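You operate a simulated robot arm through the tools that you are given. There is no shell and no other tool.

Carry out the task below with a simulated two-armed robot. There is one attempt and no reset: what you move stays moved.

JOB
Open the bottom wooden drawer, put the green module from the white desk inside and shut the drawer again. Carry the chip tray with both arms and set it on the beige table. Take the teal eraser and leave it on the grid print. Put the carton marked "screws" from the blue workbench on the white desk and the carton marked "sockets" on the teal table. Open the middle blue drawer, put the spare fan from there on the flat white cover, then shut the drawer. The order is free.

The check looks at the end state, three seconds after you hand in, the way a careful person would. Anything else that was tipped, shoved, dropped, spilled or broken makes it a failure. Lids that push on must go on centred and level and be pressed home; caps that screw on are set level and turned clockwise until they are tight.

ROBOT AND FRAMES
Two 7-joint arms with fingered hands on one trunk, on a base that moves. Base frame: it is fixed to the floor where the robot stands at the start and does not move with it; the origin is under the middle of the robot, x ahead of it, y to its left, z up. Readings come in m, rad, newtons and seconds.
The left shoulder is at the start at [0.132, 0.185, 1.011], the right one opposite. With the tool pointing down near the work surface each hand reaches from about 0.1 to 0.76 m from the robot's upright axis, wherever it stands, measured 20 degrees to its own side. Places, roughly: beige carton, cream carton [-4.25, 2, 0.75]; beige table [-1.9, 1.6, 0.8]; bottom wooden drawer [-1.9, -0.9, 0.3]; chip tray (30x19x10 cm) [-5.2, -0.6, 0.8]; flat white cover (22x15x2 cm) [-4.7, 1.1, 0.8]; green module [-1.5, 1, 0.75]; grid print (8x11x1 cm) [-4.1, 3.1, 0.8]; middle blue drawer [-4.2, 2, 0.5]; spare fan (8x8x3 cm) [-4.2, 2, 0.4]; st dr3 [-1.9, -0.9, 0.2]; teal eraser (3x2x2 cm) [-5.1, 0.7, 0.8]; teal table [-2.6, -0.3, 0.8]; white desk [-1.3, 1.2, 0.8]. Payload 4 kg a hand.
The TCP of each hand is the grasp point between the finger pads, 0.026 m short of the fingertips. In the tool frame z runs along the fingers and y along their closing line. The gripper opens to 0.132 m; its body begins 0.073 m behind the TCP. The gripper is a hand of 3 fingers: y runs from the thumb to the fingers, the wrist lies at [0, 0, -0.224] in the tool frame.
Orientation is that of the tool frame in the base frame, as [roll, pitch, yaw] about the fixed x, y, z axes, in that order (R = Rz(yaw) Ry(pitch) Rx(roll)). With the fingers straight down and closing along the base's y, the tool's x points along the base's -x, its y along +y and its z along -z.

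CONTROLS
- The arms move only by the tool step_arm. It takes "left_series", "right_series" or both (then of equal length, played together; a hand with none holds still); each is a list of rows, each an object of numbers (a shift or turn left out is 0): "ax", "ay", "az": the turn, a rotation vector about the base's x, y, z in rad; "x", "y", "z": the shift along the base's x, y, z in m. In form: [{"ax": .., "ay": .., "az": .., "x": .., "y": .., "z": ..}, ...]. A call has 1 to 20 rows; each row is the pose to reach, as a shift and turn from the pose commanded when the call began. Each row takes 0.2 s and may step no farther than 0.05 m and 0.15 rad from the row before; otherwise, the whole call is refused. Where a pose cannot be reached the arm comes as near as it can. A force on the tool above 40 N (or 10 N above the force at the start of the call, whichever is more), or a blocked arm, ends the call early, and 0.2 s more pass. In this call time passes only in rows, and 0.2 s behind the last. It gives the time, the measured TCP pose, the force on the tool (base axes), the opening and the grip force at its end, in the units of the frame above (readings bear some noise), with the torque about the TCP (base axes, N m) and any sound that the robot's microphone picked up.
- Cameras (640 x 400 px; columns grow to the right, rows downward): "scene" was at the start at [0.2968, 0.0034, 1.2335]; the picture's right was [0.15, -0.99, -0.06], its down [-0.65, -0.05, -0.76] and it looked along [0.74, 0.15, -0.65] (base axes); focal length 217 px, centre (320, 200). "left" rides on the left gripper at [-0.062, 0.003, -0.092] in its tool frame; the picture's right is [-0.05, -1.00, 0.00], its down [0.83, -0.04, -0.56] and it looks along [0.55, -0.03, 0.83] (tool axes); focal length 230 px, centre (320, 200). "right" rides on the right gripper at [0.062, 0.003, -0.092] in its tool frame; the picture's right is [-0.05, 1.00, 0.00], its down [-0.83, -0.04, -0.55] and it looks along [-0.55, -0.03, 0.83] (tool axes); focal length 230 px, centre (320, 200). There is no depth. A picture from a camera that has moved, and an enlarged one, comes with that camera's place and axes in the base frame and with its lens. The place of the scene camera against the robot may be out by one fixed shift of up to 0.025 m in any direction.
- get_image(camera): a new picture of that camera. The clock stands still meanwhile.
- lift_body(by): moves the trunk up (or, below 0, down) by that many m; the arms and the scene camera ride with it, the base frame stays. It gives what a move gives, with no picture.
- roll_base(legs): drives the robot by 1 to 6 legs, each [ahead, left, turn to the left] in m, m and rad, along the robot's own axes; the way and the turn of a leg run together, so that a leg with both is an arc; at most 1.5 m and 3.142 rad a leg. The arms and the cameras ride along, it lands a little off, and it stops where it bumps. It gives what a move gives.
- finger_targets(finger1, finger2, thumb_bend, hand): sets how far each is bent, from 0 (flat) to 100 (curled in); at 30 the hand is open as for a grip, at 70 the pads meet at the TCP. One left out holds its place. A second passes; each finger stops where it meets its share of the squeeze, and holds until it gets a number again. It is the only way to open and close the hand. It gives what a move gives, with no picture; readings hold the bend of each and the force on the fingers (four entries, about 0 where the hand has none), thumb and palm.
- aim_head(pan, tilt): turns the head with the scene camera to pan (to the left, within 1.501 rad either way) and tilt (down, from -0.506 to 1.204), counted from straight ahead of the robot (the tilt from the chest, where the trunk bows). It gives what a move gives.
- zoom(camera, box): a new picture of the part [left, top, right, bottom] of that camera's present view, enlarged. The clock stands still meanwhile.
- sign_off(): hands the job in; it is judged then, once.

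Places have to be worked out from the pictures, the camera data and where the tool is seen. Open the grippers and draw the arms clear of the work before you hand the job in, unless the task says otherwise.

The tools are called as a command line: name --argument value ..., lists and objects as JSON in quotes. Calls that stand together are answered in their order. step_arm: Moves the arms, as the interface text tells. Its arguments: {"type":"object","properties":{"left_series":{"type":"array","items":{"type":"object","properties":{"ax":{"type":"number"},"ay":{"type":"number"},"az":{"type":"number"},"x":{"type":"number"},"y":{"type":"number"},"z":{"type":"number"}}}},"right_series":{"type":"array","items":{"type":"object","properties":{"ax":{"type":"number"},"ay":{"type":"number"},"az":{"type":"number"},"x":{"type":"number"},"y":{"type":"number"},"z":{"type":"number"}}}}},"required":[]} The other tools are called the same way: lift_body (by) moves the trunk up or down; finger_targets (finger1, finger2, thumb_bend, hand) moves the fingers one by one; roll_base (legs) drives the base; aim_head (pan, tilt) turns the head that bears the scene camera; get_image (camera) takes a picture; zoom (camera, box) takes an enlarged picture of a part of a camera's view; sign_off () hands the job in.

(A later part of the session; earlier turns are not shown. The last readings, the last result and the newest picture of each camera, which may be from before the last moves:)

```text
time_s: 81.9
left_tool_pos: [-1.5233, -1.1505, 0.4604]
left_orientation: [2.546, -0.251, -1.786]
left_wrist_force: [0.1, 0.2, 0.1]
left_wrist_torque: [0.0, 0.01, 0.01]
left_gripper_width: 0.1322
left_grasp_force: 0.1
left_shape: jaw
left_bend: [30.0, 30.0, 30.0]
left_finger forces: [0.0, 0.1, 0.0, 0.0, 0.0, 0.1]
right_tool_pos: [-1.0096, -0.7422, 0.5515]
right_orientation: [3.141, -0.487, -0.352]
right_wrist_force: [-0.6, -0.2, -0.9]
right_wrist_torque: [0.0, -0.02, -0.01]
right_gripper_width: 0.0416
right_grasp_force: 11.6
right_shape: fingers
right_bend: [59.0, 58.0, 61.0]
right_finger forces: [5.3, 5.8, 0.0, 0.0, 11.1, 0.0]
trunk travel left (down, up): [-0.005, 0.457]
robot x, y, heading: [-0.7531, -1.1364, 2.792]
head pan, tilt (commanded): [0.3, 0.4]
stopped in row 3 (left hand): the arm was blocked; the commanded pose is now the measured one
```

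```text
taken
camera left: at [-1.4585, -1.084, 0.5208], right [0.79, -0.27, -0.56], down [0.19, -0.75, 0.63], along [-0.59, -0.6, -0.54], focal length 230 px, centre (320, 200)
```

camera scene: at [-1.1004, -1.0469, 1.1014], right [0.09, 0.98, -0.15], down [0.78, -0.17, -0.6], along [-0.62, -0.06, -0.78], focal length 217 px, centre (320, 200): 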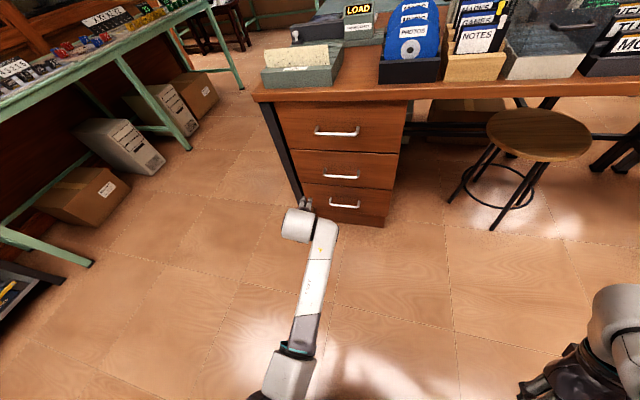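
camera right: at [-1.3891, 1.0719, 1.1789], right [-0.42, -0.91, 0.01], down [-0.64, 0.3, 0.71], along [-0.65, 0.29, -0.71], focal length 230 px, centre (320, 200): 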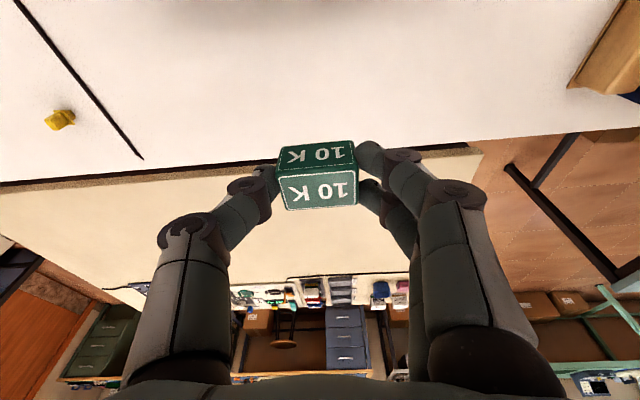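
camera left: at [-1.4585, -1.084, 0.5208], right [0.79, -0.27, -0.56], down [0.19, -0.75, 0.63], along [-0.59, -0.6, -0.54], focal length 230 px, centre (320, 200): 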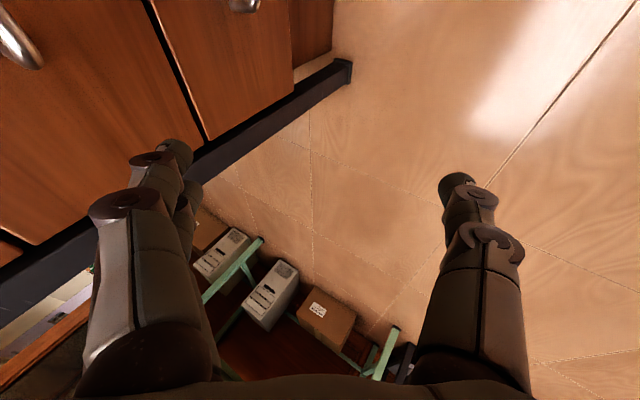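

The hand now points forward-down at about 53° with a slight lateral tilt, which is usable for the handle bar. I draw it back from the desk, then lower it toward handle height, keeping this orientation.

step_arm --left_series '[{"x": 0.04}, {"x": 0.08}, {"x": 0.12}, {"x": 0.16}, {"x": 0.2, "z": -0.02}, {"x": 0.21, "z": -0.06}, {"x": 0.21, "z": -0.1}, {"x": 0.21, "z": -0.14}, {"x": 0.21, "z": -0.18}]'

get_image --camera "scene"

get_image --camera "left"

```text
time_s: 82.5
left_tool_pos: [-1.539, -1.149, 0.5697]
left_orientation: [2.325, -0.27, -1.719]
left_wrist_force: [-0.5, 0.4, 0.3]
left_wrist_torque: [0.01, 0.0, -0.01]
left_gripper_width: 0.1319
left_grasp_force: 0.1
left_shape: jaw
left_bend: [30.0, 30.0, 30.0]
left_finger forces: [0.1, 0.0, 0.1, 0.0, 0.1, 0.1]
right_tool_pos: [-1.0102, -0.7419, 0.5544]
right_orientation: [3.141, -0.479, -0.352]
right_wrist_force: [-0.2, -0.6, -0.1]
right_wrist_torque: [0.01, 0.01, -0.03]
right_gripper_width: 0.0418
right_grasp_force: 10.7
right_shape: fingers
right_bend: [59.0, 58.0, 61.0]
right_finger forces: [5.2, 5.8, 0.0, 0.0, 11.1, 0.1]
trunk travel left (down, up): [-0.005, 0.457]
robot x, y, heading: [-0.7535, -1.1376, 2.788]
head pan, tilt (commanded): [0.3, 0.4]
stopped in row 2 (left hand): the arm was blocked; the commanded pose is now the measured one
```

```text
taken
camera scene: at [-1.0979, -1.0481, 1.1042], right [0.09, 0.98, -0.15], down [0.78, -0.16, -0.6], along [-0.62, -0.06, -0.78], focal length 217 px, centre (320, 200)
```

scene: 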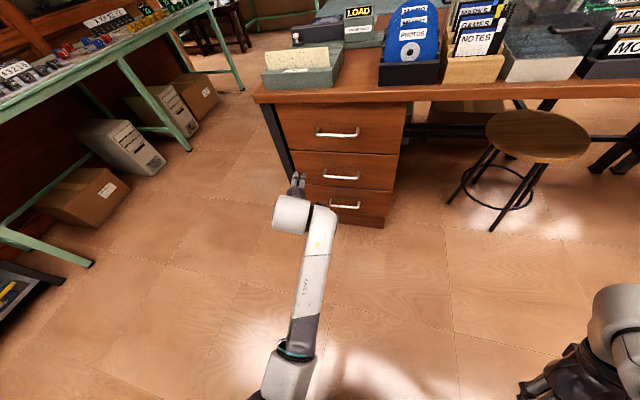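

```text
taken
camera left: at [-1.4638, -1.082, 0.616], right [0.66, -0.24, -0.71], down [0.33, -0.76, 0.56], along [-0.68, -0.6, -0.42], focal length 230 px, centre (320, 200)
```

left: 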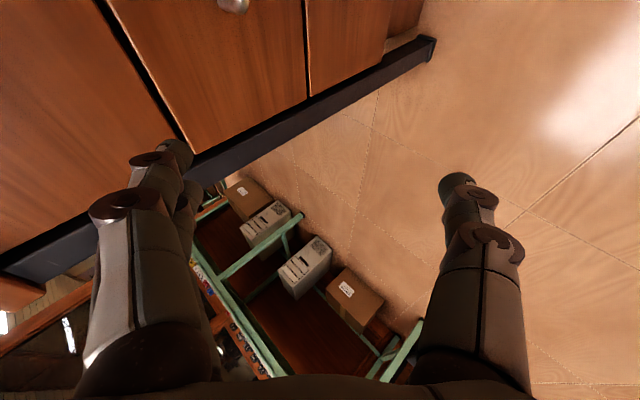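

The left arm seems caught between two joint configurations and drifts. I back the base away from the desk before freeing it.

roll_base --legs '[[-0.4, 0, 0]]'

lift_body --by 0.15

get_image --camera "scene"

```text
time_s: 84.9
left_tool_pos: [-1.1682, -1.2887, 0.5745]
left_orientation: [2.321, -0.269, -1.711]
left_wrist_force: [0.1, 0.0, -0.4]
left_wrist_torque: [0.03, -0.02, 0.01]
left_gripper_width: 0.132
left_grasp_force: 0.1
left_shape: jaw
left_bend: [30.0, 30.0, 30.0]
left_finger forces: [0.0, 0.0, 0.1, 0.0, 0.0, 0.0]
right_tool_pos: [-0.6436, -0.8774, 0.5593]
right_orientation: [3.141, -0.474, -0.346]
right_wrist_force: [-0.2, -1.0, -0.7]
right_wrist_torque: [0.0, 0.01, 0.01]
right_gripper_width: 0.0414
right_grasp_force: 11.0
right_shape: fingers
right_bend: [59.0, 58.0, 61.0]
right_finger forces: [5.3, 5.8, 0.1, 0.0, 11.2, 0.1]
trunk travel left (down, up): [-0.005, 0.457]
robot x, y, heading: [-0.3852, -1.2702, 2.795]
head pan, tilt (commanded): [0.3, 0.4]
```

```text
time_s: 86.7
left_tool_pos: [-1.1675, -1.2863, 0.7219]
left_orientation: [2.324, -0.271, -1.715]
left_wrist_force: [0.7, 0.7, 0.6]
left_wrist_torque: [-0.03, -0.01, 0.0]
left_gripper_width: 0.1318
left_grasp_force: 0.1
left_shape: jaw
left_bend: [30.0, 30.0, 30.0]
left_finger forces: [0.0, 0.0, 0.0, 0.0, 0.0, 0.1]
right_tool_pos: [-0.6428, -0.878, 0.7075]
right_orientation: [-3.141, -0.476, -0.345]
right_wrist_force: [0.2, -0.2, -0.7]
right_wrist_torque: [-0.01, 0.0, 0.01]
right_gripper_width: 0.0414
right_grasp_force: 10.7
right_shape: fingers
right_bend: [59.0, 58.0, 61.0]
right_finger forces: [5.3, 5.8, 0.0, 0.0, 10.9, 0.0]
trunk travel left (down, up): [-0.155, 0.307]
robot x, y, heading: [-0.385, -1.27, 2.801]
head pan, tilt (commanded): [0.3, 0.4]
```

```text
taken
camera scene: at [-0.5921, -1.2341, 1.3493], right [0.05, 1.0, -0.07], down [0.59, -0.09, -0.81], along [-0.81, 0.0, -0.59], focal length 217 px, centre (320, 200)
```

scene: 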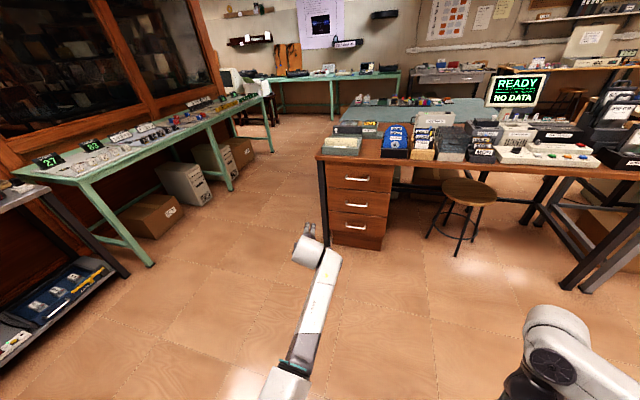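

Clear of the desk now. I pull the stretched left arm back toward the robot in small steps to get it into a comfortable posture.

step_arm --left_series '[{"x": 0.03, "y": -0.01}, {"x": 0.06, "y": -0.02}, {"x": 0.09, "y": -0.03}, {"x": 0.12, "y": -0.04}, {"x": 0.15, "y": -0.05}, {"x": 0.18, "y": -0.06}]'

get_image --camera "scene"

```text
time_s: 87.5
left_tool_pos: [-1.1531, -1.3312, 0.841]
left_orientation: [2.106, -0.294, -1.629]
left_wrist_force: [-0.1, 0.0, 0.8]
left_wrist_torque: [-0.01, 0.04, 0.01]
left_gripper_width: 0.1319
left_grasp_force: 0.0
left_shape: jaw
left_bend: [30.0, 30.0, 30.0]
left_finger forces: [0.1, 0.0, 0.1, 0.0, 0.1, 0.0]
right_tool_pos: [-0.6427, -0.8782, 0.709]
right_orientation: [3.141, -0.475, -0.344]
right_wrist_force: [0.2, -0.4, -0.5]
right_wrist_torque: [0.02, 0.03, -0.03]
right_gripper_width: 0.0416
right_grasp_force: 11.0
right_shape: fingers
right_bend: [59.0, 58.0, 61.0]
right_finger forces: [5.3, 5.7, 0.0, 0.1, 11.0, 0.0]
trunk travel left (down, up): [-0.155, 0.307]
robot x, y, heading: [-0.3807, -1.2716, 2.795]
head pan, tilt (commanded): [0.3, 0.4]
stopped in row 4 (left hand): the arm was blocked; the commanded pose is now the measured one
```

```text
taken
camera scene: at [-0.5911, -1.2348, 1.3496], right [0.05, 1.0, -0.07], down [0.58, -0.09, -0.81], along [-0.81, 0.0, -0.59], focal length 217 px, centre (320, 200)
```

scene: 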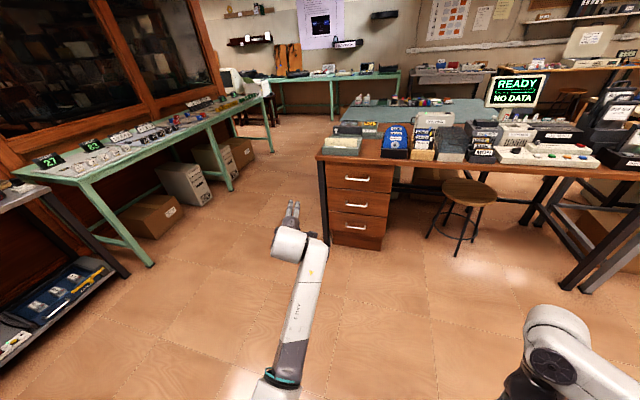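

The hand keeps swinging upward, so I command it to unwind to the natural fingers-down orientation while drawing nearer the robot.

step_arm --left_series '[{"ax": 0.066, "ay": -0.059, "az": 0.1}, {"ax": 0.132, "ay": -0.119, "az": 0.2}, {"ax": 0.197, "ay": -0.178, "az": 0.3}, {"ax": 0.263, "ay": -0.237, "az": 0.401, "x": 0.02}, {"ax": 0.329, "ay": -0.297, "az": 0.501, "x": 0.04}, {"ax": 0.395, "ay": -0.356, "az": 0.601, "x": 0.06}, {"ax": 0.46, "ay": -0.415, "az": 0.701, "x": 0.08}, {"ax": 0.526, "ay": -0.474, "az": 0.801, "x": 0.1}, {"ax": 0.592, "ay": -0.534, "az": 0.901, "x": 0.12}, {"ax": 0.658, "ay": -0.593, "az": 1.002, "x": 0.14}, {"ax": 0.724, "ay": -0.652, "az": 1.102, "x": 0.16}, {"ax": 0.789, "ay": -0.712, "az": 1.202, "x": 0.18}, {"ax": 0.855, "ay": -0.771, "az": 1.302, "x": 0.2}]'

get_image --camera "scene"

```text
time_s: 90.5
left_tool_pos: [-1.0215, -1.3781, 0.7615]
left_orientation: [3.044, 0.052, -0.299]
left_wrist_force: [-0.1, -0.4, 0.5]
left_wrist_torque: [0.0, 0.01, -0.03]
left_gripper_width: 0.1318
left_grasp_force: 0.1
left_shape: jaw
left_bend: [30.0, 30.0, 30.0]
left_finger forces: [0.1, 0.0, 0.1, 0.1, 0.1, 0.0]
left hand out of reach, approached as far as the arm can: row 10, 11, 12, 13
right_tool_pos: [-0.6446, -0.8772, 0.7092]
right_orientation: [3.139, -0.476, -0.345]
right_wrist_force: [-0.3, 0.2, -0.2]
right_wrist_torque: [0.02, -0.01, -0.01]
right_gripper_width: 0.0416
right_grasp_force: 10.5
right_shape: fingers
right_bend: [59.0, 58.0, 61.0]
right_finger forces: [5.2, 5.9, 0.0, 0.0, 11.1, 0.0]
trunk travel left (down, up): [-0.155, 0.307]
robot x, y, heading: [-0.3857, -1.2671, 2.798]
head pan, tilt (commanded): [0.3, 0.4]
stopped in row 13 (left hand): the arm was blocked; the commanded pose is now the measured one
```

```text
taken
camera scene: at [-0.5915, -1.2343, 1.3496], right [0.05, 1.0, -0.07], down [0.58, -0.09, -0.81], along [-0.81, 0.0, -0.59], focal length 217 px, centre (320, 200)
```

scene: 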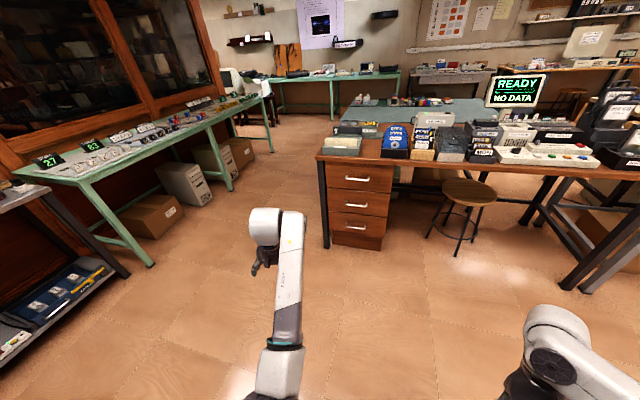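

The left arm is back to a near fingers-down posture. I bring it to a comfortable position in front, similar to the start pose.

step_arm --left_series '[{"x": 0.018, "y": 0.015, "z": -0.035, "ax": 0.015, "ay": -0.015, "az": -0.01}, {"x": 0.036, "y": 0.03, "z": -0.07, "ax": 0.03, "ay": -0.03, "az": -0.02}, {"x": 0.054, "y": 0.045, "z": -0.105, "ax": 0.05, "ay": -0.05, "az": -0.03}, {"x": 0.072, "y": 0.06, "z": -0.14, "ax": 0.065, "ay": -0.065, "az": -0.04}, {"x": 0.09, "y": 0.074, "z": -0.175, "ax": 0.078, "ay": -0.079, "az": -0.045}, {"x": 0.09, "y": 0.074, "z": -0.21, "ax": 0.078, "ay": -0.079, "az": -0.045}]'

get_image --camera "scene"

```text
time_s: 91.2
left_tool_pos: [-1.0204, -1.4105, 0.7037]
left_orientation: [2.953, 0.074, -0.283]
left_wrist_force: [-0.1, 0.2, 0.0]
left_wrist_torque: [-0.01, -0.05, 0.0]
left_gripper_width: 0.132
left_grasp_force: 0.0
left_shape: jaw
left_bend: [30.0, 30.0, 30.0]
left_finger forces: [0.0, 0.1, 0.1, 0.0, 0.0, 0.1]
right_tool_pos: [-0.6439, -0.8772, 0.7093]
right_orientation: [3.141, -0.475, -0.346]
right_wrist_force: [0.2, -0.1, -0.7]
right_wrist_torque: [-0.02, 0.01, -0.02]
right_gripper_width: 0.0417
right_grasp_force: 11.0
right_shape: fingers
right_bend: [59.0, 58.0, 61.0]
right_finger forces: [5.3, 5.8, 0.0, 0.0, 11.1, 0.0]
trunk travel left (down, up): [-0.155, 0.307]
robot x, y, heading: [-0.3851, -1.2667, 2.796]
head pan, tilt (commanded): [0.3, 0.4]
stopped in row 3 (left hand): the arm was blocked; the commanded pose is now the measured one
```

```text
taken
camera scene: at [-0.5914, -1.2344, 1.3496], right [0.05, 1.0, -0.07], down [0.58, -0.09, -0.81], along [-0.81, 0.0, -0.59], focal length 217 px, centre (320, 200)
```

scene: 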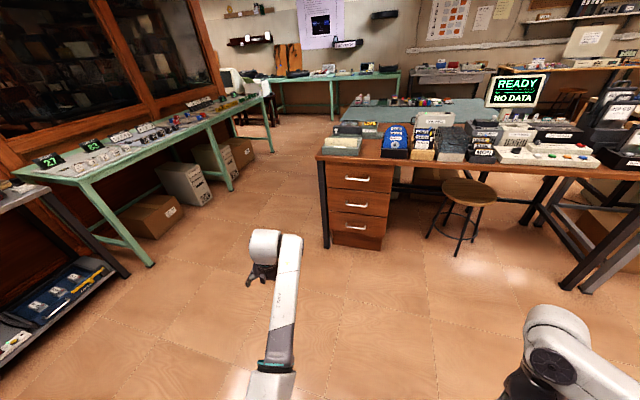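

Again blocked after a few rows. The left wrist camera looks back at the robot, so I use it to see what hinders the arm.

get_image --camera "left"

aim_head --pan 0.9 --tilt 1.0

get_image --camera "scene"

```text
taken
camera left: at [-1.0682, -1.3807, 0.7986], right [0.21, 0.96, -0.18], down [0.87, -0.1, 0.47], along [0.44, -0.26, -0.86], focal length 230 px, centre (320, 200)
```

left: 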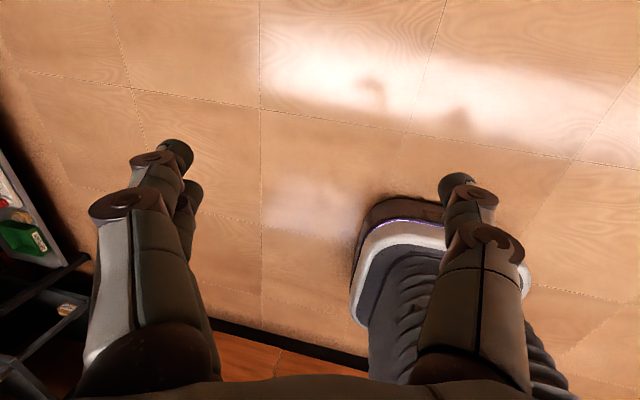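

```text
time_s: 92.2
left_tool_pos: [-1.0187, -1.409, 0.704]
left_orientation: [2.956, 0.075, -0.282]
left_wrist_force: [0.1, -0.4, -0.1]
left_wrist_torque: [0.01, 0.0, 0.06]
left_gripper_width: 0.1322
left_grasp_force: 0.0
left_shape: jaw
left_bend: [30.0, 30.0, 30.0]
left_finger forces: [0.1, 0.0, 0.0, 0.0, 0.0, 0.0]
right_tool_pos: [-0.6437, -0.8775, 0.7089]
right_orientation: [3.141, -0.474, -0.346]
right_wrist_force: [-0.6, 1.2, -1.6]
right_wrist_torque: [0.01, 0.02, 0.0]
right_gripper_width: 0.0417
right_grasp_force: 11.4
right_shape: fingers
right_bend: [59.0, 58.0, 61.0]
right_finger forces: [5.3, 5.8, 0.0, 0.1, 11.0, 0.0]
trunk travel left (down, up): [-0.155, 0.307]
robot x, y, heading: [-0.3852, -1.2697, 2.796]
head pan, tilt (commanded): [0.901, 1.0]
```

```text
taken
camera scene: at [-0.5483, -1.2789, 1.3116], right [-0.51, 0.84, -0.19], down [0.82, 0.4, -0.4], along [-0.26, -0.36, -0.9], focal length 217 px, centre (320, 200)
```

scene: 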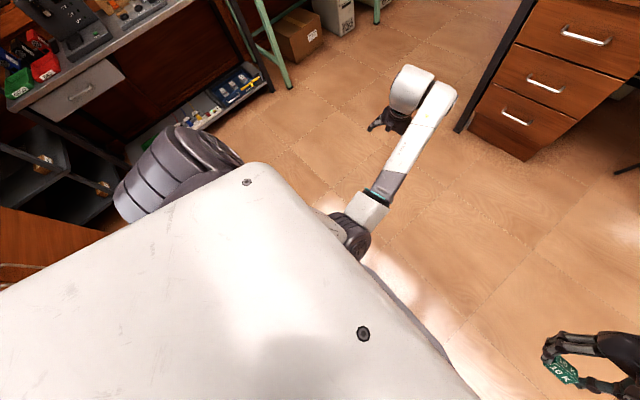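

The elbow has swung inward under the chest, which blocks it. Turning the hand the other way (yaw left) while moving it outward should swing the elbow back out.

step_arm --left_series '[{"az": 0.12, "x": -0.007, "y": -0.02}, {"az": 0.24, "x": -0.014, "y": -0.04}, {"az": 0.36, "x": -0.021, "y": -0.06}, {"az": 0.48, "x": -0.028, "y": -0.08}, {"az": 0.6, "x": -0.035, "y": -0.1}, {"az": 0.72, "x": -0.042, "y": -0.12}, {"az": 0.84, "x": -0.05, "y": -0.14}, {"az": 0.96, "x": -0.05, "y": -0.14}, {"az": 1.08, "x": -0.05, "y": -0.14}, {"az": 1.2, "x": -0.05, "y": -0.14}]'

get_image --camera "scene"

```text
time_s: 94.4
left_tool_pos: [-1.0694, -1.5487, 0.7043]
left_orientation: [2.957, 0.076, 0.92]
left_wrist_force: [0.0, -0.3, -0.7]
left_wrist_torque: [0.0, 0.02, -0.02]
left_gripper_width: 0.132
left_grasp_force: 0.1
left_shape: jaw
left_bend: [30.0, 30.0, 30.0]
left_finger forces: [0.0, 0.1, 0.0, 0.0, 0.0, 0.1]
right_tool_pos: [-0.6432, -0.878, 0.7096]
right_orientation: [3.141, -0.474, -0.346]
right_wrist_force: [0.6, 0.1, 0.0]
right_wrist_torque: [-0.03, 0.0, 0.0]
right_gripper_width: 0.0416
right_grasp_force: 10.6
right_shape: fingers
right_bend: [59.0, 58.0, 61.0]
right_finger forces: [5.3, 5.8, 0.0, 0.0, 11.0, 0.1]
trunk travel left (down, up): [-0.155, 0.307]
robot x, y, heading: [-0.3841, -1.2702, 2.798]
head pan, tilt (commanded): [0.901, 1.0]
```

```text
taken
camera scene: at [-0.5482, -1.2788, 1.3115], right [-0.51, 0.84, -0.19], down [0.82, 0.41, -0.4], along [-0.26, -0.36, -0.9], focal length 217 px, centre (320, 200)
```

scene: 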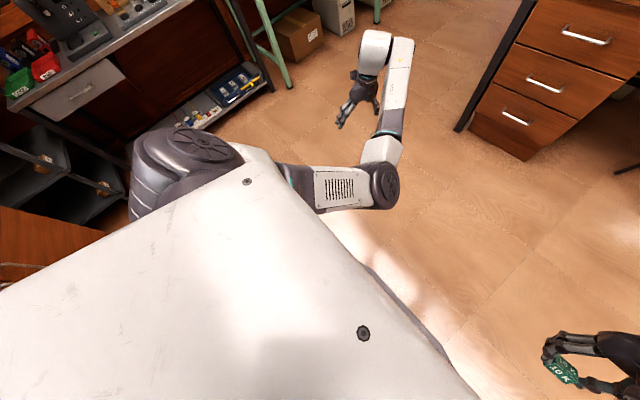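

All rows followed and the elbow came out. I continue to the mirrored grip orientation (45° forward-down, thumb on the upper side), shifting the hand a bit right and down.

step_arm --left_series '[{"ax": 0.066, "ay": 0.103, "az": 0.031, "x": 0.006, "y": 0.018, "z": -0.01}, {"ax": 0.131, "ay": 0.205, "az": 0.061, "x": 0.012, "y": 0.036, "z": -0.02}, {"ax": 0.197, "ay": 0.308, "az": 0.092, "x": 0.018, "y": 0.054, "z": -0.03}, {"ax": 0.263, "ay": 0.41, "az": 0.123, "x": 0.024, "y": 0.072, "z": -0.04}, {"ax": 0.328, "ay": 0.513, "az": 0.154, "x": 0.03, "y": 0.09, "z": -0.05}, {"ax": 0.394, "ay": 0.616, "az": 0.184, "x": 0.036, "y": 0.108, "z": -0.06}, {"ax": 0.459, "ay": 0.718, "az": 0.215, "x": 0.042, "y": 0.126, "z": -0.07}, {"ax": 0.525, "ay": 0.821, "az": 0.246, "x": 0.05, "y": 0.144, "z": -0.08}]'

get_image --camera "scene"

get_image --camera "left"

```text
time_s: 95.8
left_tool_pos: [-1.0769, -1.5221, 0.6949]
left_orientation: [-2.602, 0.206, 1.186]
left_wrist_force: [0.1, 0.2, 0.5]
left_wrist_torque: [0.03, 0.01, 0.0]
left_gripper_width: 0.132
left_grasp_force: 0.1
left_shape: jaw
left_bend: [30.0, 30.0, 30.0]
left_finger forces: [0.1, 0.1, 0.0, 0.1, 0.1, 0.0]
right_tool_pos: [-0.6437, -0.8791, 0.709]
right_orientation: [3.141, -0.474, -0.347]
right_wrist_force: [-0.5, -0.9, 0.6]
right_wrist_torque: [0.03, -0.02, 0.01]
right_gripper_width: 0.0417
right_grasp_force: 10.4
right_shape: fingers
right_bend: [59.0, 58.0, 61.0]
right_finger forces: [5.4, 5.8, 0.0, 0.1, 11.0, 0.0]
trunk travel left (down, up): [-0.155, 0.307]
robot x, y, heading: [-0.3841, -1.2718, 2.793]
head pan, tilt (commanded): [0.901, 1.0]
stopped in row 6 (left hand): the arm was blocked; the commanded pose is now the measured one
```

```text
taken
camera scene: at [-0.5479, -1.2792, 1.3116], right [-0.51, 0.84, -0.19], down [0.82, 0.41, -0.4], along [-0.26, -0.36, -0.9], focal length 217 px, centre (320, 200)
```

scene: 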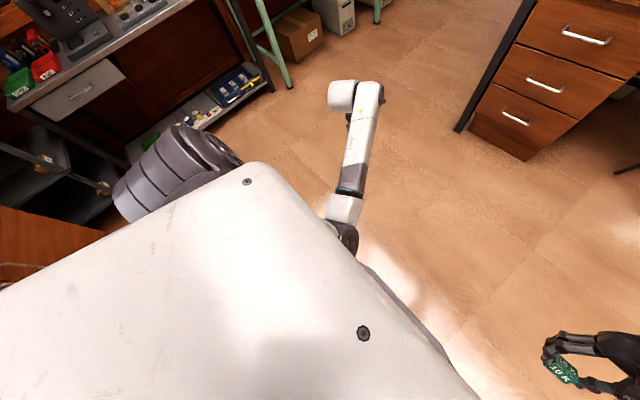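

```text
taken
camera left: at [-1.048, -1.5817, 0.7833], right [-0.77, 0.37, 0.51], down [0.57, 0.76, 0.32], along [-0.27, 0.54, -0.8], focal length 230 px, centre (320, 200)
```

left: 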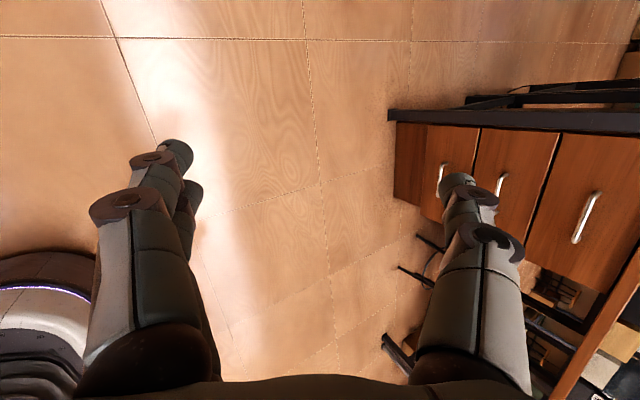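

The elbow slipped back under the bowed chest. I raise the trunk so the chest stands upright and gives the elbow room, then restore the natural hand pose.

lift_body --by 0.25

get_image --camera "scene"

```text
time_s: 98.4
left_tool_pos: [-1.086, -1.5815, 0.9618]
left_orientation: [-2.606, 0.284, 1.233]
left_wrist_force: [0.3, -0.3, 0.4]
left_wrist_torque: [0.04, 0.02, 0.0]
left_gripper_width: 0.1318
left_grasp_force: 0.0
left_shape: jaw
left_bend: [30.0, 30.0, 30.0]
left_finger forces: [0.0, 0.0, 0.0, 0.0, 0.1, 0.0]
right_tool_pos: [-0.6445, -0.8772, 0.9596]
right_orientation: [3.142, -0.475, -0.346]
right_wrist_force: [-0.3, 0.6, -0.3]
right_wrist_torque: [0.02, -0.01, -0.01]
right_gripper_width: 0.0416
right_grasp_force: 10.5
right_shape: fingers
right_bend: [59.0, 58.0, 61.0]
right_finger forces: [5.3, 5.8, 0.1, 0.1, 10.9, 0.0]
trunk travel left (down, up): [-0.405, 0.057]
robot x, y, heading: [-0.3825, -1.2659, 2.795]
head pan, tilt (commanded): [0.901, 1.0]
```

```text
taken
camera scene: at [-0.435, -1.3197, 1.5913], right [-0.53, 0.85, -0.01], down [0.72, 0.44, -0.54], along [-0.45, -0.29, -0.84], focal length 217 px, centre (320, 200)
```

scene: 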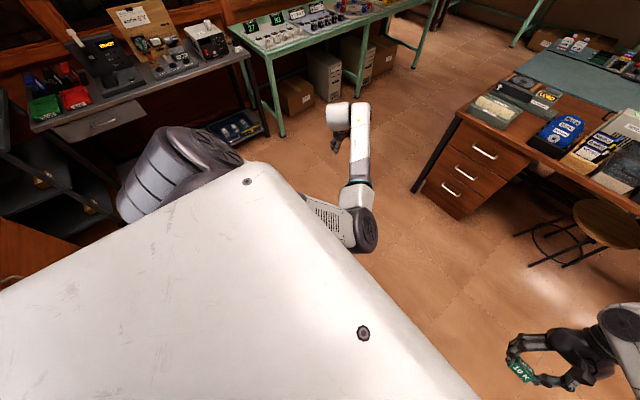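

With the chest upright I rotate the left hand back to the natural orientation and move it in front, watching whether the elbow recovers.

step_arm --left_series '[{"ax": -0.033, "ay": -0.044, "az": -0.121, "x": 0.0, "y": 0.0}, {"ax": -0.066, "ay": -0.087, "az": -0.242}, {"ax": -0.099, "ay": -0.131, "az": -0.363}, {"ax": -0.132, "ay": -0.175, "az": -0.484}, {"ax": -0.165, "ay": -0.219, "az": -0.605}, {"ax": -0.198, "ay": -0.262, "az": -0.726}, {"ax": -0.231, "ay": -0.306, "az": -0.847}, {"ax": -0.264, "ay": -0.35, "az": -0.968}, {"ax": -0.297, "ay": -0.394, "az": -1.089}, {"ax": -0.33, "ay": -0.437, "az": -1.21}, {"ax": -0.363, "ay": -0.481, "az": -1.331}, {"ax": -0.3965, "ay": -0.525, "az": -1.452}]'

get_image --camera "scene"

```text
time_s: 101.0
left_tool_pos: [-1.0769, -1.5229, 0.9442]
left_orientation: [-3.127, -0.092, -0.35]
left_wrist_force: [0.1, -0.3, -0.1]
left_wrist_torque: [0.04, -0.01, -0.01]
left_gripper_width: 0.132
left_grasp_force: 0.0
left_shape: jaw
left_bend: [30.0, 30.0, 30.0]
left_finger forces: [0.0, 0.1, 0.0, 0.0, 0.0, 0.0]
right_tool_pos: [-0.6435, -0.8787, 0.9588]
right_orientation: [3.141, -0.476, -0.346]
right_wrist_force: [-0.5, -0.5, -0.6]
right_wrist_torque: [0.03, -0.02, -0.01]
right_gripper_width: 0.0418
right_grasp_force: 10.9
right_shape: fingers
right_bend: [59.0, 58.0, 61.0]
right_finger forces: [5.4, 5.8, 0.1, 0.0, 10.9, 0.0]
trunk travel left (down, up): [-0.405, 0.057]
robot x, y, heading: [-0.3831, -1.2705, 2.8]
head pan, tilt (commanded): [0.901, 1.0]
```

```text
taken
camera scene: at [-0.4353, -1.3198, 1.5912], right [-0.53, 0.85, -0.01], down [0.72, 0.44, -0.54], along [-0.45, -0.29, -0.84], focal length 217 px, centre (320, 200)
```

scene: 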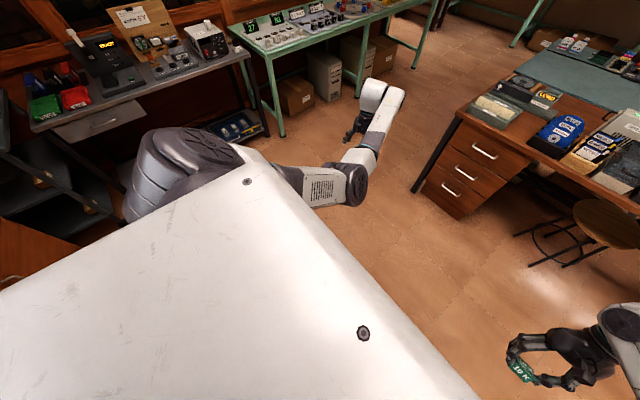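

Natural orientation is back. For comparison I look at the right arm's posture, which was never disturbed.

aim_head --pan -0.9 --tilt 1.0

get_image --camera "scene"

```text
time_s: 102.8
left_tool_pos: [-1.0771, -1.5221, 0.9449]
left_orientation: [-3.126, -0.09, -0.346]
left_wrist_force: [-0.6, 0.3, 0.9]
left_wrist_torque: [0.01, 0.01, -0.03]
left_gripper_width: 0.132
left_grasp_force: 0.0
left_shape: jaw
left_bend: [30.0, 30.0, 30.0]
left_finger forces: [0.1, 0.0, 0.1, 0.0, 0.1, 0.0]
right_tool_pos: [-0.644, -0.878, 0.9585]
right_orientation: [3.141, -0.475, -0.346]
right_wrist_force: [0.3, -0.1, -0.2]
right_wrist_torque: [-0.01, 0.01, -0.03]
right_gripper_width: 0.0415
right_grasp_force: 11.4
right_shape: fingers
right_bend: [59.0, 58.0, 61.0]
right_finger forces: [5.3, 5.8, 0.1, 0.1, 10.9, 0.0]
trunk travel left (down, up): [-0.405, 0.057]
robot x, y, heading: [-0.3862, -1.2692, 2.794]
head pan, tilt (commanded): [-0.901, 1.0]
```

```text
taken
camera scene: at [-0.3981, -1.2171, 1.5912], right [0.95, 0.32, 0.01], down [0.27, -0.8, -0.54], along [-0.17, 0.51, -0.84], focal length 217 px, centre (320, 200)
```

scene: 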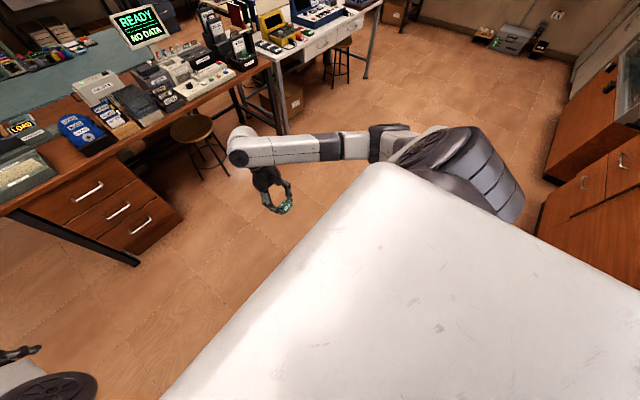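

The right arm is elbow-out while the left has its elbow on the inner side. I stretch the left arm nearly straight and roll the hand outward about the arm line, so the upper-arm roll shares the turn and the elbow swings down and out.

step_arm --left_series '[{"x": -0.04, "y": 0.014, "z": 0.02}, {"x": -0.08, "y": 0.028, "z": 0.04}, {"x": -0.12, "y": 0.042, "z": 0.06}, {"x": -0.15, "y": 0.054, "z": 0.08}, {"x": -0.15, "y": 0.054, "z": 0.08, "ax": -0.14}, {"x": -0.15, "y": 0.054, "z": 0.08, "ax": -0.28}, {"x": -0.15, "y": 0.054, "z": 0.08, "ax": -0.42}, {"x": -0.15, "y": 0.054, "z": 0.08, "ax": -0.56}, {"x": -0.15, "y": 0.054, "z": 0.08, "ax": -0.7}, {"x": -0.15, "y": 0.054, "z": 0.08, "ax": -0.84}, {"x": -0.15, "y": 0.054, "z": 0.08, "ax": -0.98}, {"x": -0.15, "y": 0.054, "z": 0.08, "ax": -1.12}, {"x": -0.15, "y": 0.054, "z": 0.08, "ax": -1.26}, {"x": -0.15, "y": 0.054, "z": 0.08, "ax": -1.4}]'

aim_head --pan 0.9 --tilt 0.8

get_image --camera "scene"

```text
time_s: 105.8
left_tool_pos: [-1.0976, -1.4724, 1.0874]
left_orientation: [1.8, -0.357, 0.012]
left_wrist_force: [-0.3, -1.0, -0.1]
left_wrist_torque: [0.01, 0.0, 0.0]
left_gripper_width: 0.1319
left_grasp_force: 0.1
left_shape: jaw
left_bend: [30.0, 30.0, 30.0]
left_finger forces: [0.0, 0.1, 0.0, 0.0, 0.0, 0.1]
left hand out of reach, approached as far as the arm can: row 3, 4, 5, 6, 7, 8, 9, 10, 11, 12, 13, 14
right_tool_pos: [-0.6443, -0.8774, 0.9585]
right_orientation: [3.141, -0.474, -0.346]
right_wrist_force: [0.0, -0.3, -0.6]
right_wrist_torque: [-0.02, 0.0, -0.02]
right_gripper_width: 0.0418
right_grasp_force: 11.3
right_shape: fingers
right_bend: [59.0, 58.0, 61.0]
right_finger forces: [5.3, 5.7, 0.1, 0.0, 11.0, 0.1]
trunk travel left (down, up): [-0.405, 0.057]
robot x, y, heading: [-0.3852, -1.2699, 2.796]
head pan, tilt (commanded): [-0.901, 1.0]
```

```text
time_s: 107.6
left_tool_pos: [-1.0979, -1.4741, 1.0854]
left_orientation: [1.804, -0.357, 0.009]
left_wrist_force: [0.5, -0.4, -0.3]
left_wrist_torque: [0.02, -0.03, 0.0]
left_gripper_width: 0.1321
left_grasp_force: 0.0
left_shape: jaw
left_bend: [30.0, 30.0, 30.0]
left_finger forces: [0.0, 0.1, 0.0, 0.0, 0.0, 0.0]
right_tool_pos: [-0.6433, -0.8785, 0.9582]
right_orientation: [-3.141, -0.475, -0.345]
right_wrist_force: [0.2, 0.3, -1.0]
right_wrist_torque: [-0.02, -0.02, 0.0]
right_gripper_width: 0.0417
right_grasp_force: 11.2
right_shape: fingers
right_bend: [59.0, 58.0, 61.0]
right_finger forces: [5.2, 5.8, 0.0, 0.1, 11.0, 0.0]
trunk travel left (down, up): [-0.405, 0.057]
robot x, y, heading: [-0.3826, -1.2701, 2.794]
head pan, tilt (commanded): [0.901, 0.799]
```

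```text
taken
camera scene: at [-0.4445, -1.3256, 1.6063], right [-0.53, 0.85, -0.01], down [0.62, 0.38, -0.69], along [-0.59, -0.37, -0.72], focal length 217 px, centre (320, 200)
```

scene: 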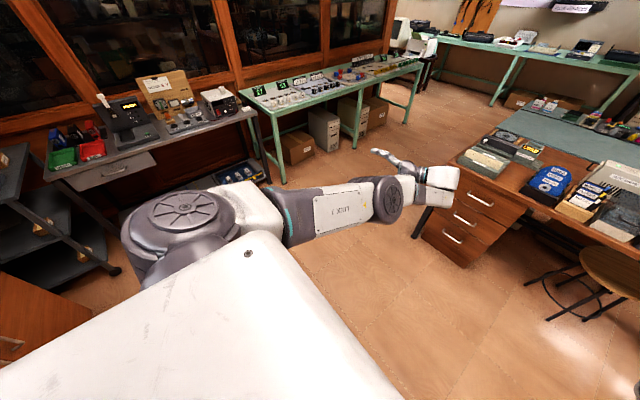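

The arm is straight now. I pull the hand back in this rolled orientation to see which way the elbow folds.

step_arm --left_series '[{"x": 0.03, "y": -0.02, "z": -0.02}, {"x": 0.06, "y": -0.04, "z": -0.04}, {"x": 0.09, "y": -0.06, "z": -0.06}, {"x": 0.12, "y": -0.08, "z": -0.08}, {"x": 0.15, "y": -0.1, "z": -0.1}, {"x": 0.18, "y": -0.12, "z": -0.12}]'

get_image --camera "scene"

```text
time_s: 109.0
left_tool_pos: [-0.9147, -1.5924, 0.9638]
left_orientation: [1.802, -0.356, 0.009]
left_wrist_force: [0.5, 0.2, -0.2]
left_wrist_torque: [0.01, -0.01, -0.04]
left_gripper_width: 0.1319
left_grasp_force: 0.0
left_shape: jaw
left_bend: [30.0, 30.0, 30.0]
left_finger forces: [0.1, 0.1, 0.0, 0.1, 0.0, 0.0]
left hand out of reach, approached as far as the arm can: row 1
right_tool_pos: [-0.6436, -0.8773, 0.9575]
right_orientation: [-3.141, -0.473, -0.345]
right_wrist_force: [0.1, 0.6, -0.3]
right_wrist_torque: [0.02, -0.01, -0.03]
right_gripper_width: 0.0414
right_grasp_force: 10.8
right_shape: fingers
right_bend: [59.0, 58.0, 61.0]
right_finger forces: [5.3, 5.9, 0.0, 0.0, 11.1, 0.0]
trunk travel left (down, up): [-0.405, 0.057]
robot x, y, heading: [-0.3859, -1.2712, 2.794]
head pan, tilt (commanded): [0.901, 0.799]
```

```text
taken
camera scene: at [-0.4435, -1.3257, 1.6063], right [-0.53, 0.85, -0.01], down [0.61, 0.38, -0.69], along [-0.59, -0.37, -0.72], focal length 217 px, centre (320, 200)
```

scene: 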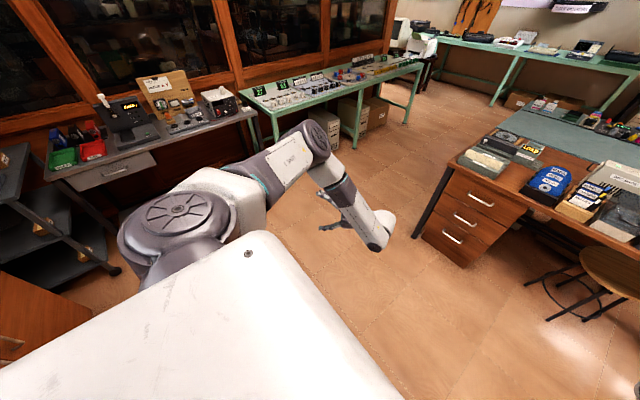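

The elbow has folded outward as wanted. I now roll the hand back to fingers-down in this bent posture.

step_arm --left_series '[{"ax": 0.135, "ay": 0.007, "az": -0.006}, {"ax": 0.27, "ay": 0.015, "az": -0.012}, {"ax": 0.406, "ay": 0.022, "az": -0.018}, {"ax": 0.541, "ay": 0.029, "az": -0.025}, {"ax": 0.676, "ay": 0.037, "az": -0.031}, {"ax": 0.811, "ay": 0.044, "az": -0.037}, {"ax": 0.947, "ay": 0.051, "az": -0.043}, {"ax": 1.082, "ay": 0.059, "az": -0.049}, {"ax": 1.217, "ay": 0.066, "az": -0.055}, {"ax": 1.3525, "ay": 0.073, "az": -0.062}]'

get_image --camera "scene"

```text
time_s: 111.2
left_tool_pos: [-0.9164, -1.5914, 0.9626]
left_orientation: [-3.138, 0.002, -0.35]
left_wrist_force: [0.4, 0.9, 0.8]
left_wrist_torque: [0.0, -0.02, -0.01]
left_gripper_width: 0.1321
left_grasp_force: 0.1
left_shape: jaw
left_bend: [30.0, 30.0, 30.0]
left_finger forces: [0.1, 0.0, 0.0, 0.0, 0.0, 0.0]
right_tool_pos: [-0.6438, -0.879, 0.9589]
right_orientation: [-3.14, -0.476, -0.344]
right_wrist_force: [0.3, 0.4, -0.5]
right_wrist_torque: [0.0, 0.02, 0.03]
right_gripper_width: 0.0416
right_grasp_force: 11.5
right_shape: fingers
right_bend: [59.0, 58.0, 61.0]
right_finger forces: [5.2, 5.7, 0.0, 0.0, 11.1, 0.1]
trunk travel left (down, up): [-0.405, 0.057]
robot x, y, heading: [-0.3864, -1.2695, 2.795]
head pan, tilt (commanded): [0.901, 0.799]
```

```text
taken
camera scene: at [-0.4438, -1.3265, 1.6063], right [-0.53, 0.85, -0.01], down [0.62, 0.38, -0.69], along [-0.59, -0.37, -0.72], focal length 217 px, centre (320, 200)
```

scene: 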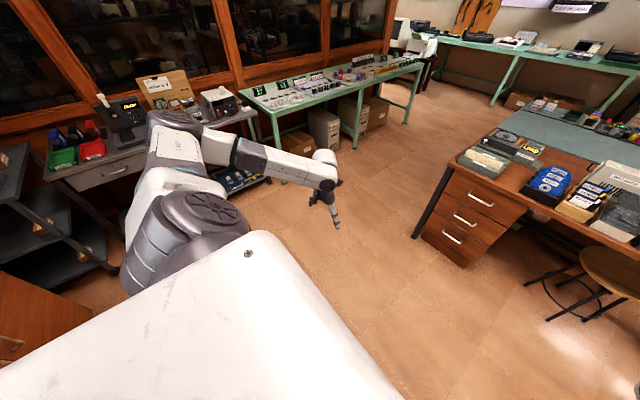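

The left arm is elbow-out again. I bring both hands to comfortable fingers-down poses in front, also taking the backward tilt out of the right hand.

step_arm --left_series '[{"x": -0.003, "y": 0.037, "z": -0.015}, {"x": -0.006, "y": 0.073, "z": -0.03}, {"x": -0.01, "y": 0.11, "z": -0.05}, {"x": -0.013, "y": 0.147, "z": -0.065}, {"x": -0.017, "y": 0.183, "z": -0.08}, {"x": -0.02, "y": 0.22, "z": -0.1}, {"x": -0.024, "y": 0.257, "z": -0.12}]' --right_series '[{"ax": 0.023, "ay": 0.064}, {"ax": 0.046, "ay": 0.128}, {"ax": 0.069, "ay": 0.191}, {"ax": 0.092, "ay": 0.255}, {"ax": 0.115, "ay": 0.319}, {"ax": 0.139, "ay": 0.383}, {"ax": 0.162, "ay": 0.447}]'

get_image --camera "scene"

```text
time_s: 112.8
left_tool_pos: [-0.9363, -1.3317, 0.8423]
left_orientation: [3.139, -0.001, -0.346]
left_wrist_force: [0.5, -0.2, -0.4]
left_wrist_torque: [-0.01, -0.02, 0.01]
left_gripper_width: 0.1319
left_grasp_force: 0.0
left_shape: jaw
left_bend: [30.0, 30.0, 30.0]
left_finger forces: [0.0, 0.0, 0.1, 0.0, 0.0, 0.0]
right_tool_pos: [-0.6446, -0.8768, 0.9582]
right_orientation: [-3.14, 0.001, -0.344]
right_wrist_force: [0.1, 0.9, 0.3]
right_wrist_torque: [-0.01, 0.0, 0.01]
right_gripper_width: 0.0415
right_grasp_force: 10.8
right_shape: fingers
right_bend: [59.0, 58.0, 61.0]
right_finger forces: [5.1, 5.7, 0.0, 0.0, 11.0, 0.0]
trunk travel left (down, up): [-0.405, 0.057]
robot x, y, heading: [-0.3817, -1.2699, 2.796]
head pan, tilt (commanded): [0.901, 0.799]
```

```text
taken
camera scene: at [-0.4439, -1.3237, 1.6064], right [-0.53, 0.85, -0.01], down [0.61, 0.38, -0.69], along [-0.59, -0.37, -0.72], focal length 217 px, centre (320, 200)
```

scene: 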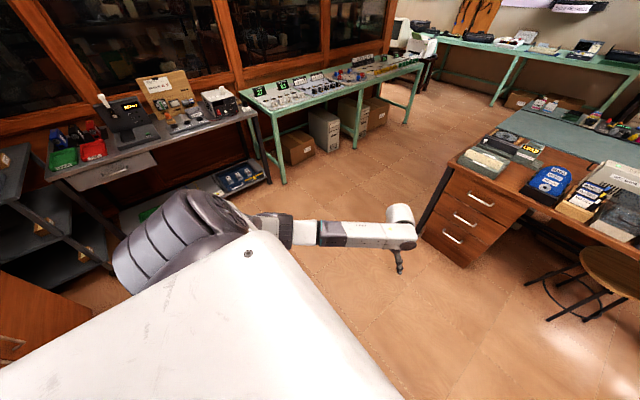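

Both arms look natural now. I lower the right hand slightly, then lower the trunk in two steps, checking that the hands stay fingers-down.

step_arm --right_series '[{"x": -0.03, "y": 0.011, "z": -0.03}, {"x": -0.06, "y": 0.022, "z": -0.06}, {"x": -0.09, "y": 0.033, "z": -0.1}]'

lift_body --by -0.2

lift_body --by -0.15

get_image --camera "scene"

```text
refused: row 3 steps farther than a row can; nothing moved
```

```text
time_s: 114.9
left_tool_pos: [-0.9402, -1.3339, 0.6433]
left_orientation: [-3.141, 0.0, -0.349]
left_wrist_force: [0.2, -0.5, -0.1]
left_wrist_torque: [-0.02, -0.05, 0.02]
left_gripper_width: 0.1322
left_grasp_force: 0.1
left_shape: jaw
left_bend: [30.0, 30.0, 30.0]
left_finger forces: [0.0, 0.0, 0.0, 0.0, 0.2, 0.0]
right_tool_pos: [-0.6446, -0.8787, 0.76]
right_orientation: [-3.14, 0.002, -0.346]
right_wrist_force: [0.5, 0.2, 0.1]
right_wrist_torque: [0.0, -0.01, 0.01]
right_gripper_width: 0.0417
right_grasp_force: 11.0
right_shape: fingers
right_bend: [59.0, 58.0, 61.0]
right_finger forces: [5.2, 5.7, 0.0, 0.1, 10.9, 0.0]
trunk travel left (down, up): [-0.205, 0.257]
robot x, y, heading: [-0.3844, -1.272, 2.798]
head pan, tilt (commanded): [0.901, 0.799]
```

```text
time_s: 116.7
left_tool_pos: [-0.9404, -1.3453, 0.4902]
left_orientation: [3.123, -0.008, -0.349]
left_wrist_force: [-0.4, 0.4, -0.5]
left_wrist_torque: [0.07, 0.0, 0.0]
left_gripper_width: 0.1321
left_grasp_force: 0.0
left_shape: jaw
left_bend: [30.0, 30.0, 30.0]
left_finger forces: [0.0, 0.1, 0.0, 0.0, 0.0, 0.1]
right_tool_pos: [-0.6276, -0.8857, 0.5441]
right_orientation: [-3.14, -0.159, -0.346]
right_wrist_force: [0.0, 0.0, -0.6]
right_wrist_torque: [0.0, 0.03, 0.01]
right_gripper_width: 0.0416
right_grasp_force: 11.3
right_shape: fingers
right_bend: [59.0, 58.0, 61.0]
right_finger forces: [5.2, 5.8, 0.0, 0.0, 11.0, 0.1]
trunk travel left (down, up): [-0.055, 0.407]
robot x, y, heading: [-0.3837, -1.269, 2.799]
head pan, tilt (commanded): [0.901, 0.799]
```

```text
taken
camera scene: at [-0.6444, -1.254, 1.179], right [-0.46, 0.83, -0.32], down [0.84, 0.3, -0.46], along [-0.28, -0.48, -0.83], focal length 217 px, centre (320, 200)
```

scene: 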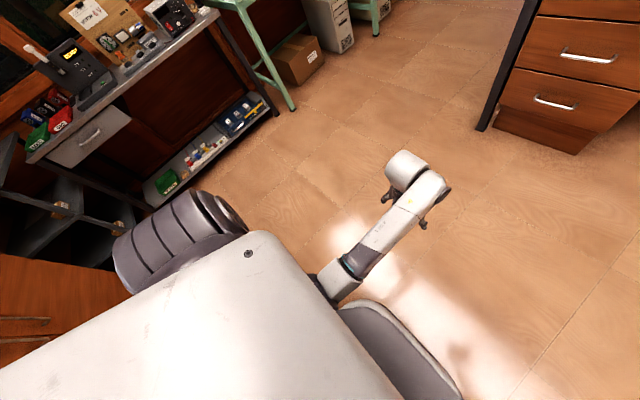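

Both hands held their fingers-down pose. I now test pitching the left hand forward 45° (no yaw), since hooking the handle with the thumb from above needs only that.

step_arm --left_series '[{"ax": 0.044, "ay": 0.123, "z": -0.01}, {"ax": 0.088, "ay": 0.246, "z": -0.02}, {"ax": 0.132, "ay": 0.37, "z": -0.03}, {"ax": 0.176, "ay": 0.493, "z": -0.04}, {"ax": 0.22, "ay": 0.616, "z": -0.05}, {"ax": 0.264, "ay": 0.739, "z": -0.06}]'

get_image --camera "scene"

get_image --camera "left"

```text
time_s: 117.8
left_tool_pos: [-0.9693, -1.3785, 0.4613]
left_orientation: [2.973, 0.568, -0.501]
left_wrist_force: [0.2, 0.0, 0.2]
left_wrist_torque: [-0.03, 0.01, -0.03]
left_gripper_width: 0.1319
left_grasp_force: 0.0
left_shape: jaw
left_bend: [30.0, 30.0, 30.0]
left_finger forces: [0.1, 0.1, 0.0, 0.0, 0.0, 0.0]
right_tool_pos: [-0.6259, -0.885, 0.5449]
right_orientation: [-3.139, -0.157, -0.345]
right_wrist_force: [-0.3, -0.1, -0.5]
right_wrist_torque: [-0.02, -0.01, -0.01]
right_gripper_width: 0.0419
right_grasp_force: 10.9
right_shape: fingers
right_bend: [59.0, 58.0, 61.0]
right_finger forces: [5.1, 5.7, 0.0, 0.0, 11.0, 0.1]
trunk travel left (down, up): [-0.055, 0.407]
robot x, y, heading: [-0.3855, -1.2714, 2.799]
head pan, tilt (commanded): [0.901, 0.799]
stopped in row 5 (left hand): the arm was blocked; the commanded pose is now the measured one
```

```text
taken
camera scene: at [-0.6442, -1.2537, 1.1797], right [-0.46, 0.83, -0.32], down [0.84, 0.29, -0.46], along [-0.28, -0.48, -0.83], focal length 217 px, centre (320, 200)
```

scene: 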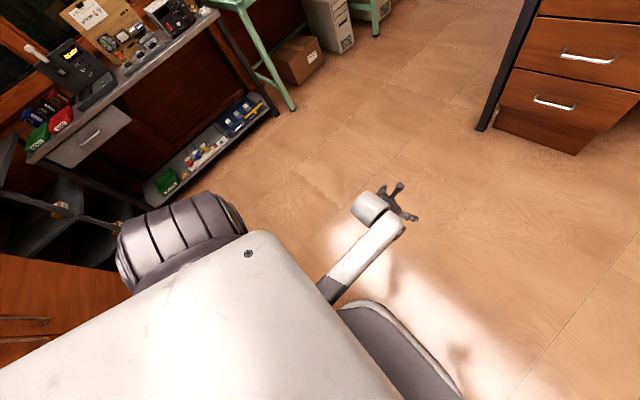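

```text
taken
camera left: at [-0.9655, -1.365, 0.5709], right [0.36, 0.93, -0.11], down [0.93, -0.36, 0.01], along [-0.03, -0.11, -0.99], focal length 230 px, centre (320, 200)
```

left: 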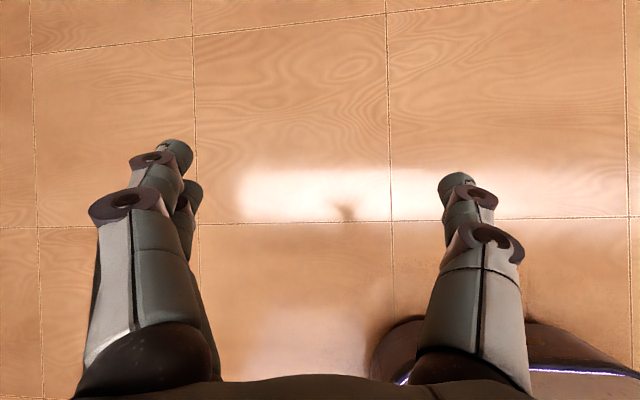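

Pitching with the hand close in folds the elbow into the chest. I move the hand farther forward first and then complete the 45° pitch.

step_arm --left_series '[{"x": -0.04, "y": 0.001}, {"x": -0.08, "y": 0.002}, {"x": -0.12, "y": 0.003}, {"x": -0.16, "y": 0.003}, {"x": -0.16, "y": 0.003, "ax": 0.07, "ay": 0.048, "az": 0.017}, {"x": -0.16, "y": 0.003, "ax": 0.14, "ay": 0.096, "az": 0.035}, {"x": -0.16, "y": 0.003, "ax": 0.209, "ay": 0.144, "az": 0.052}]'

get_image --camera "scene"

```text
time_s: 119.6
left_tool_pos: [-1.1608, -1.4368, 0.484]
left_orientation: [2.958, 0.794, -0.471]
left_wrist_force: [-0.1, -0.3, -0.7]
left_wrist_torque: [-0.01, 0.03, 0.03]
left_gripper_width: 0.1319
left_grasp_force: 0.1
left_shape: jaw
left_bend: [30.0, 30.0, 30.0]
left_finger forces: [0.0, 0.0, 0.0, 0.0, 0.0, 0.0]
right_tool_pos: [-0.625, -0.8844, 0.5443]
right_orientation: [-3.138, -0.158, -0.344]
right_wrist_force: [0.8, 0.8, 0.5]
right_wrist_torque: [-0.02, 0.03, 0.01]
right_gripper_width: 0.0418
right_grasp_force: 11.3
right_shape: fingers
right_bend: [59.0, 58.0, 61.0]
right_finger forces: [5.1, 5.6, 0.1, 0.2, 11.0, 0.0]
trunk travel left (down, up): [-0.055, 0.407]
robot x, y, heading: [-0.3835, -1.2714, 2.792]
head pan, tilt (commanded): [0.901, 0.799]
stopped in row 7 (left hand): the arm was blocked; the commanded pose is now the measured one
```

```text
taken
camera scene: at [-0.6453, -1.2533, 1.1787], right [-0.46, 0.83, -0.32], down [0.84, 0.29, -0.45], along [-0.28, -0.48, -0.83], focal length 217 px, centre (320, 200)
```

scene: 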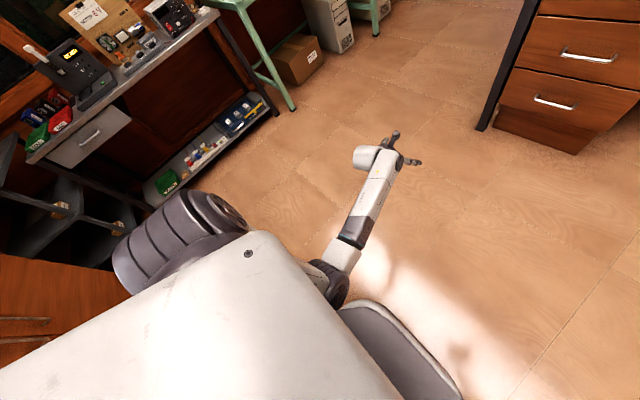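

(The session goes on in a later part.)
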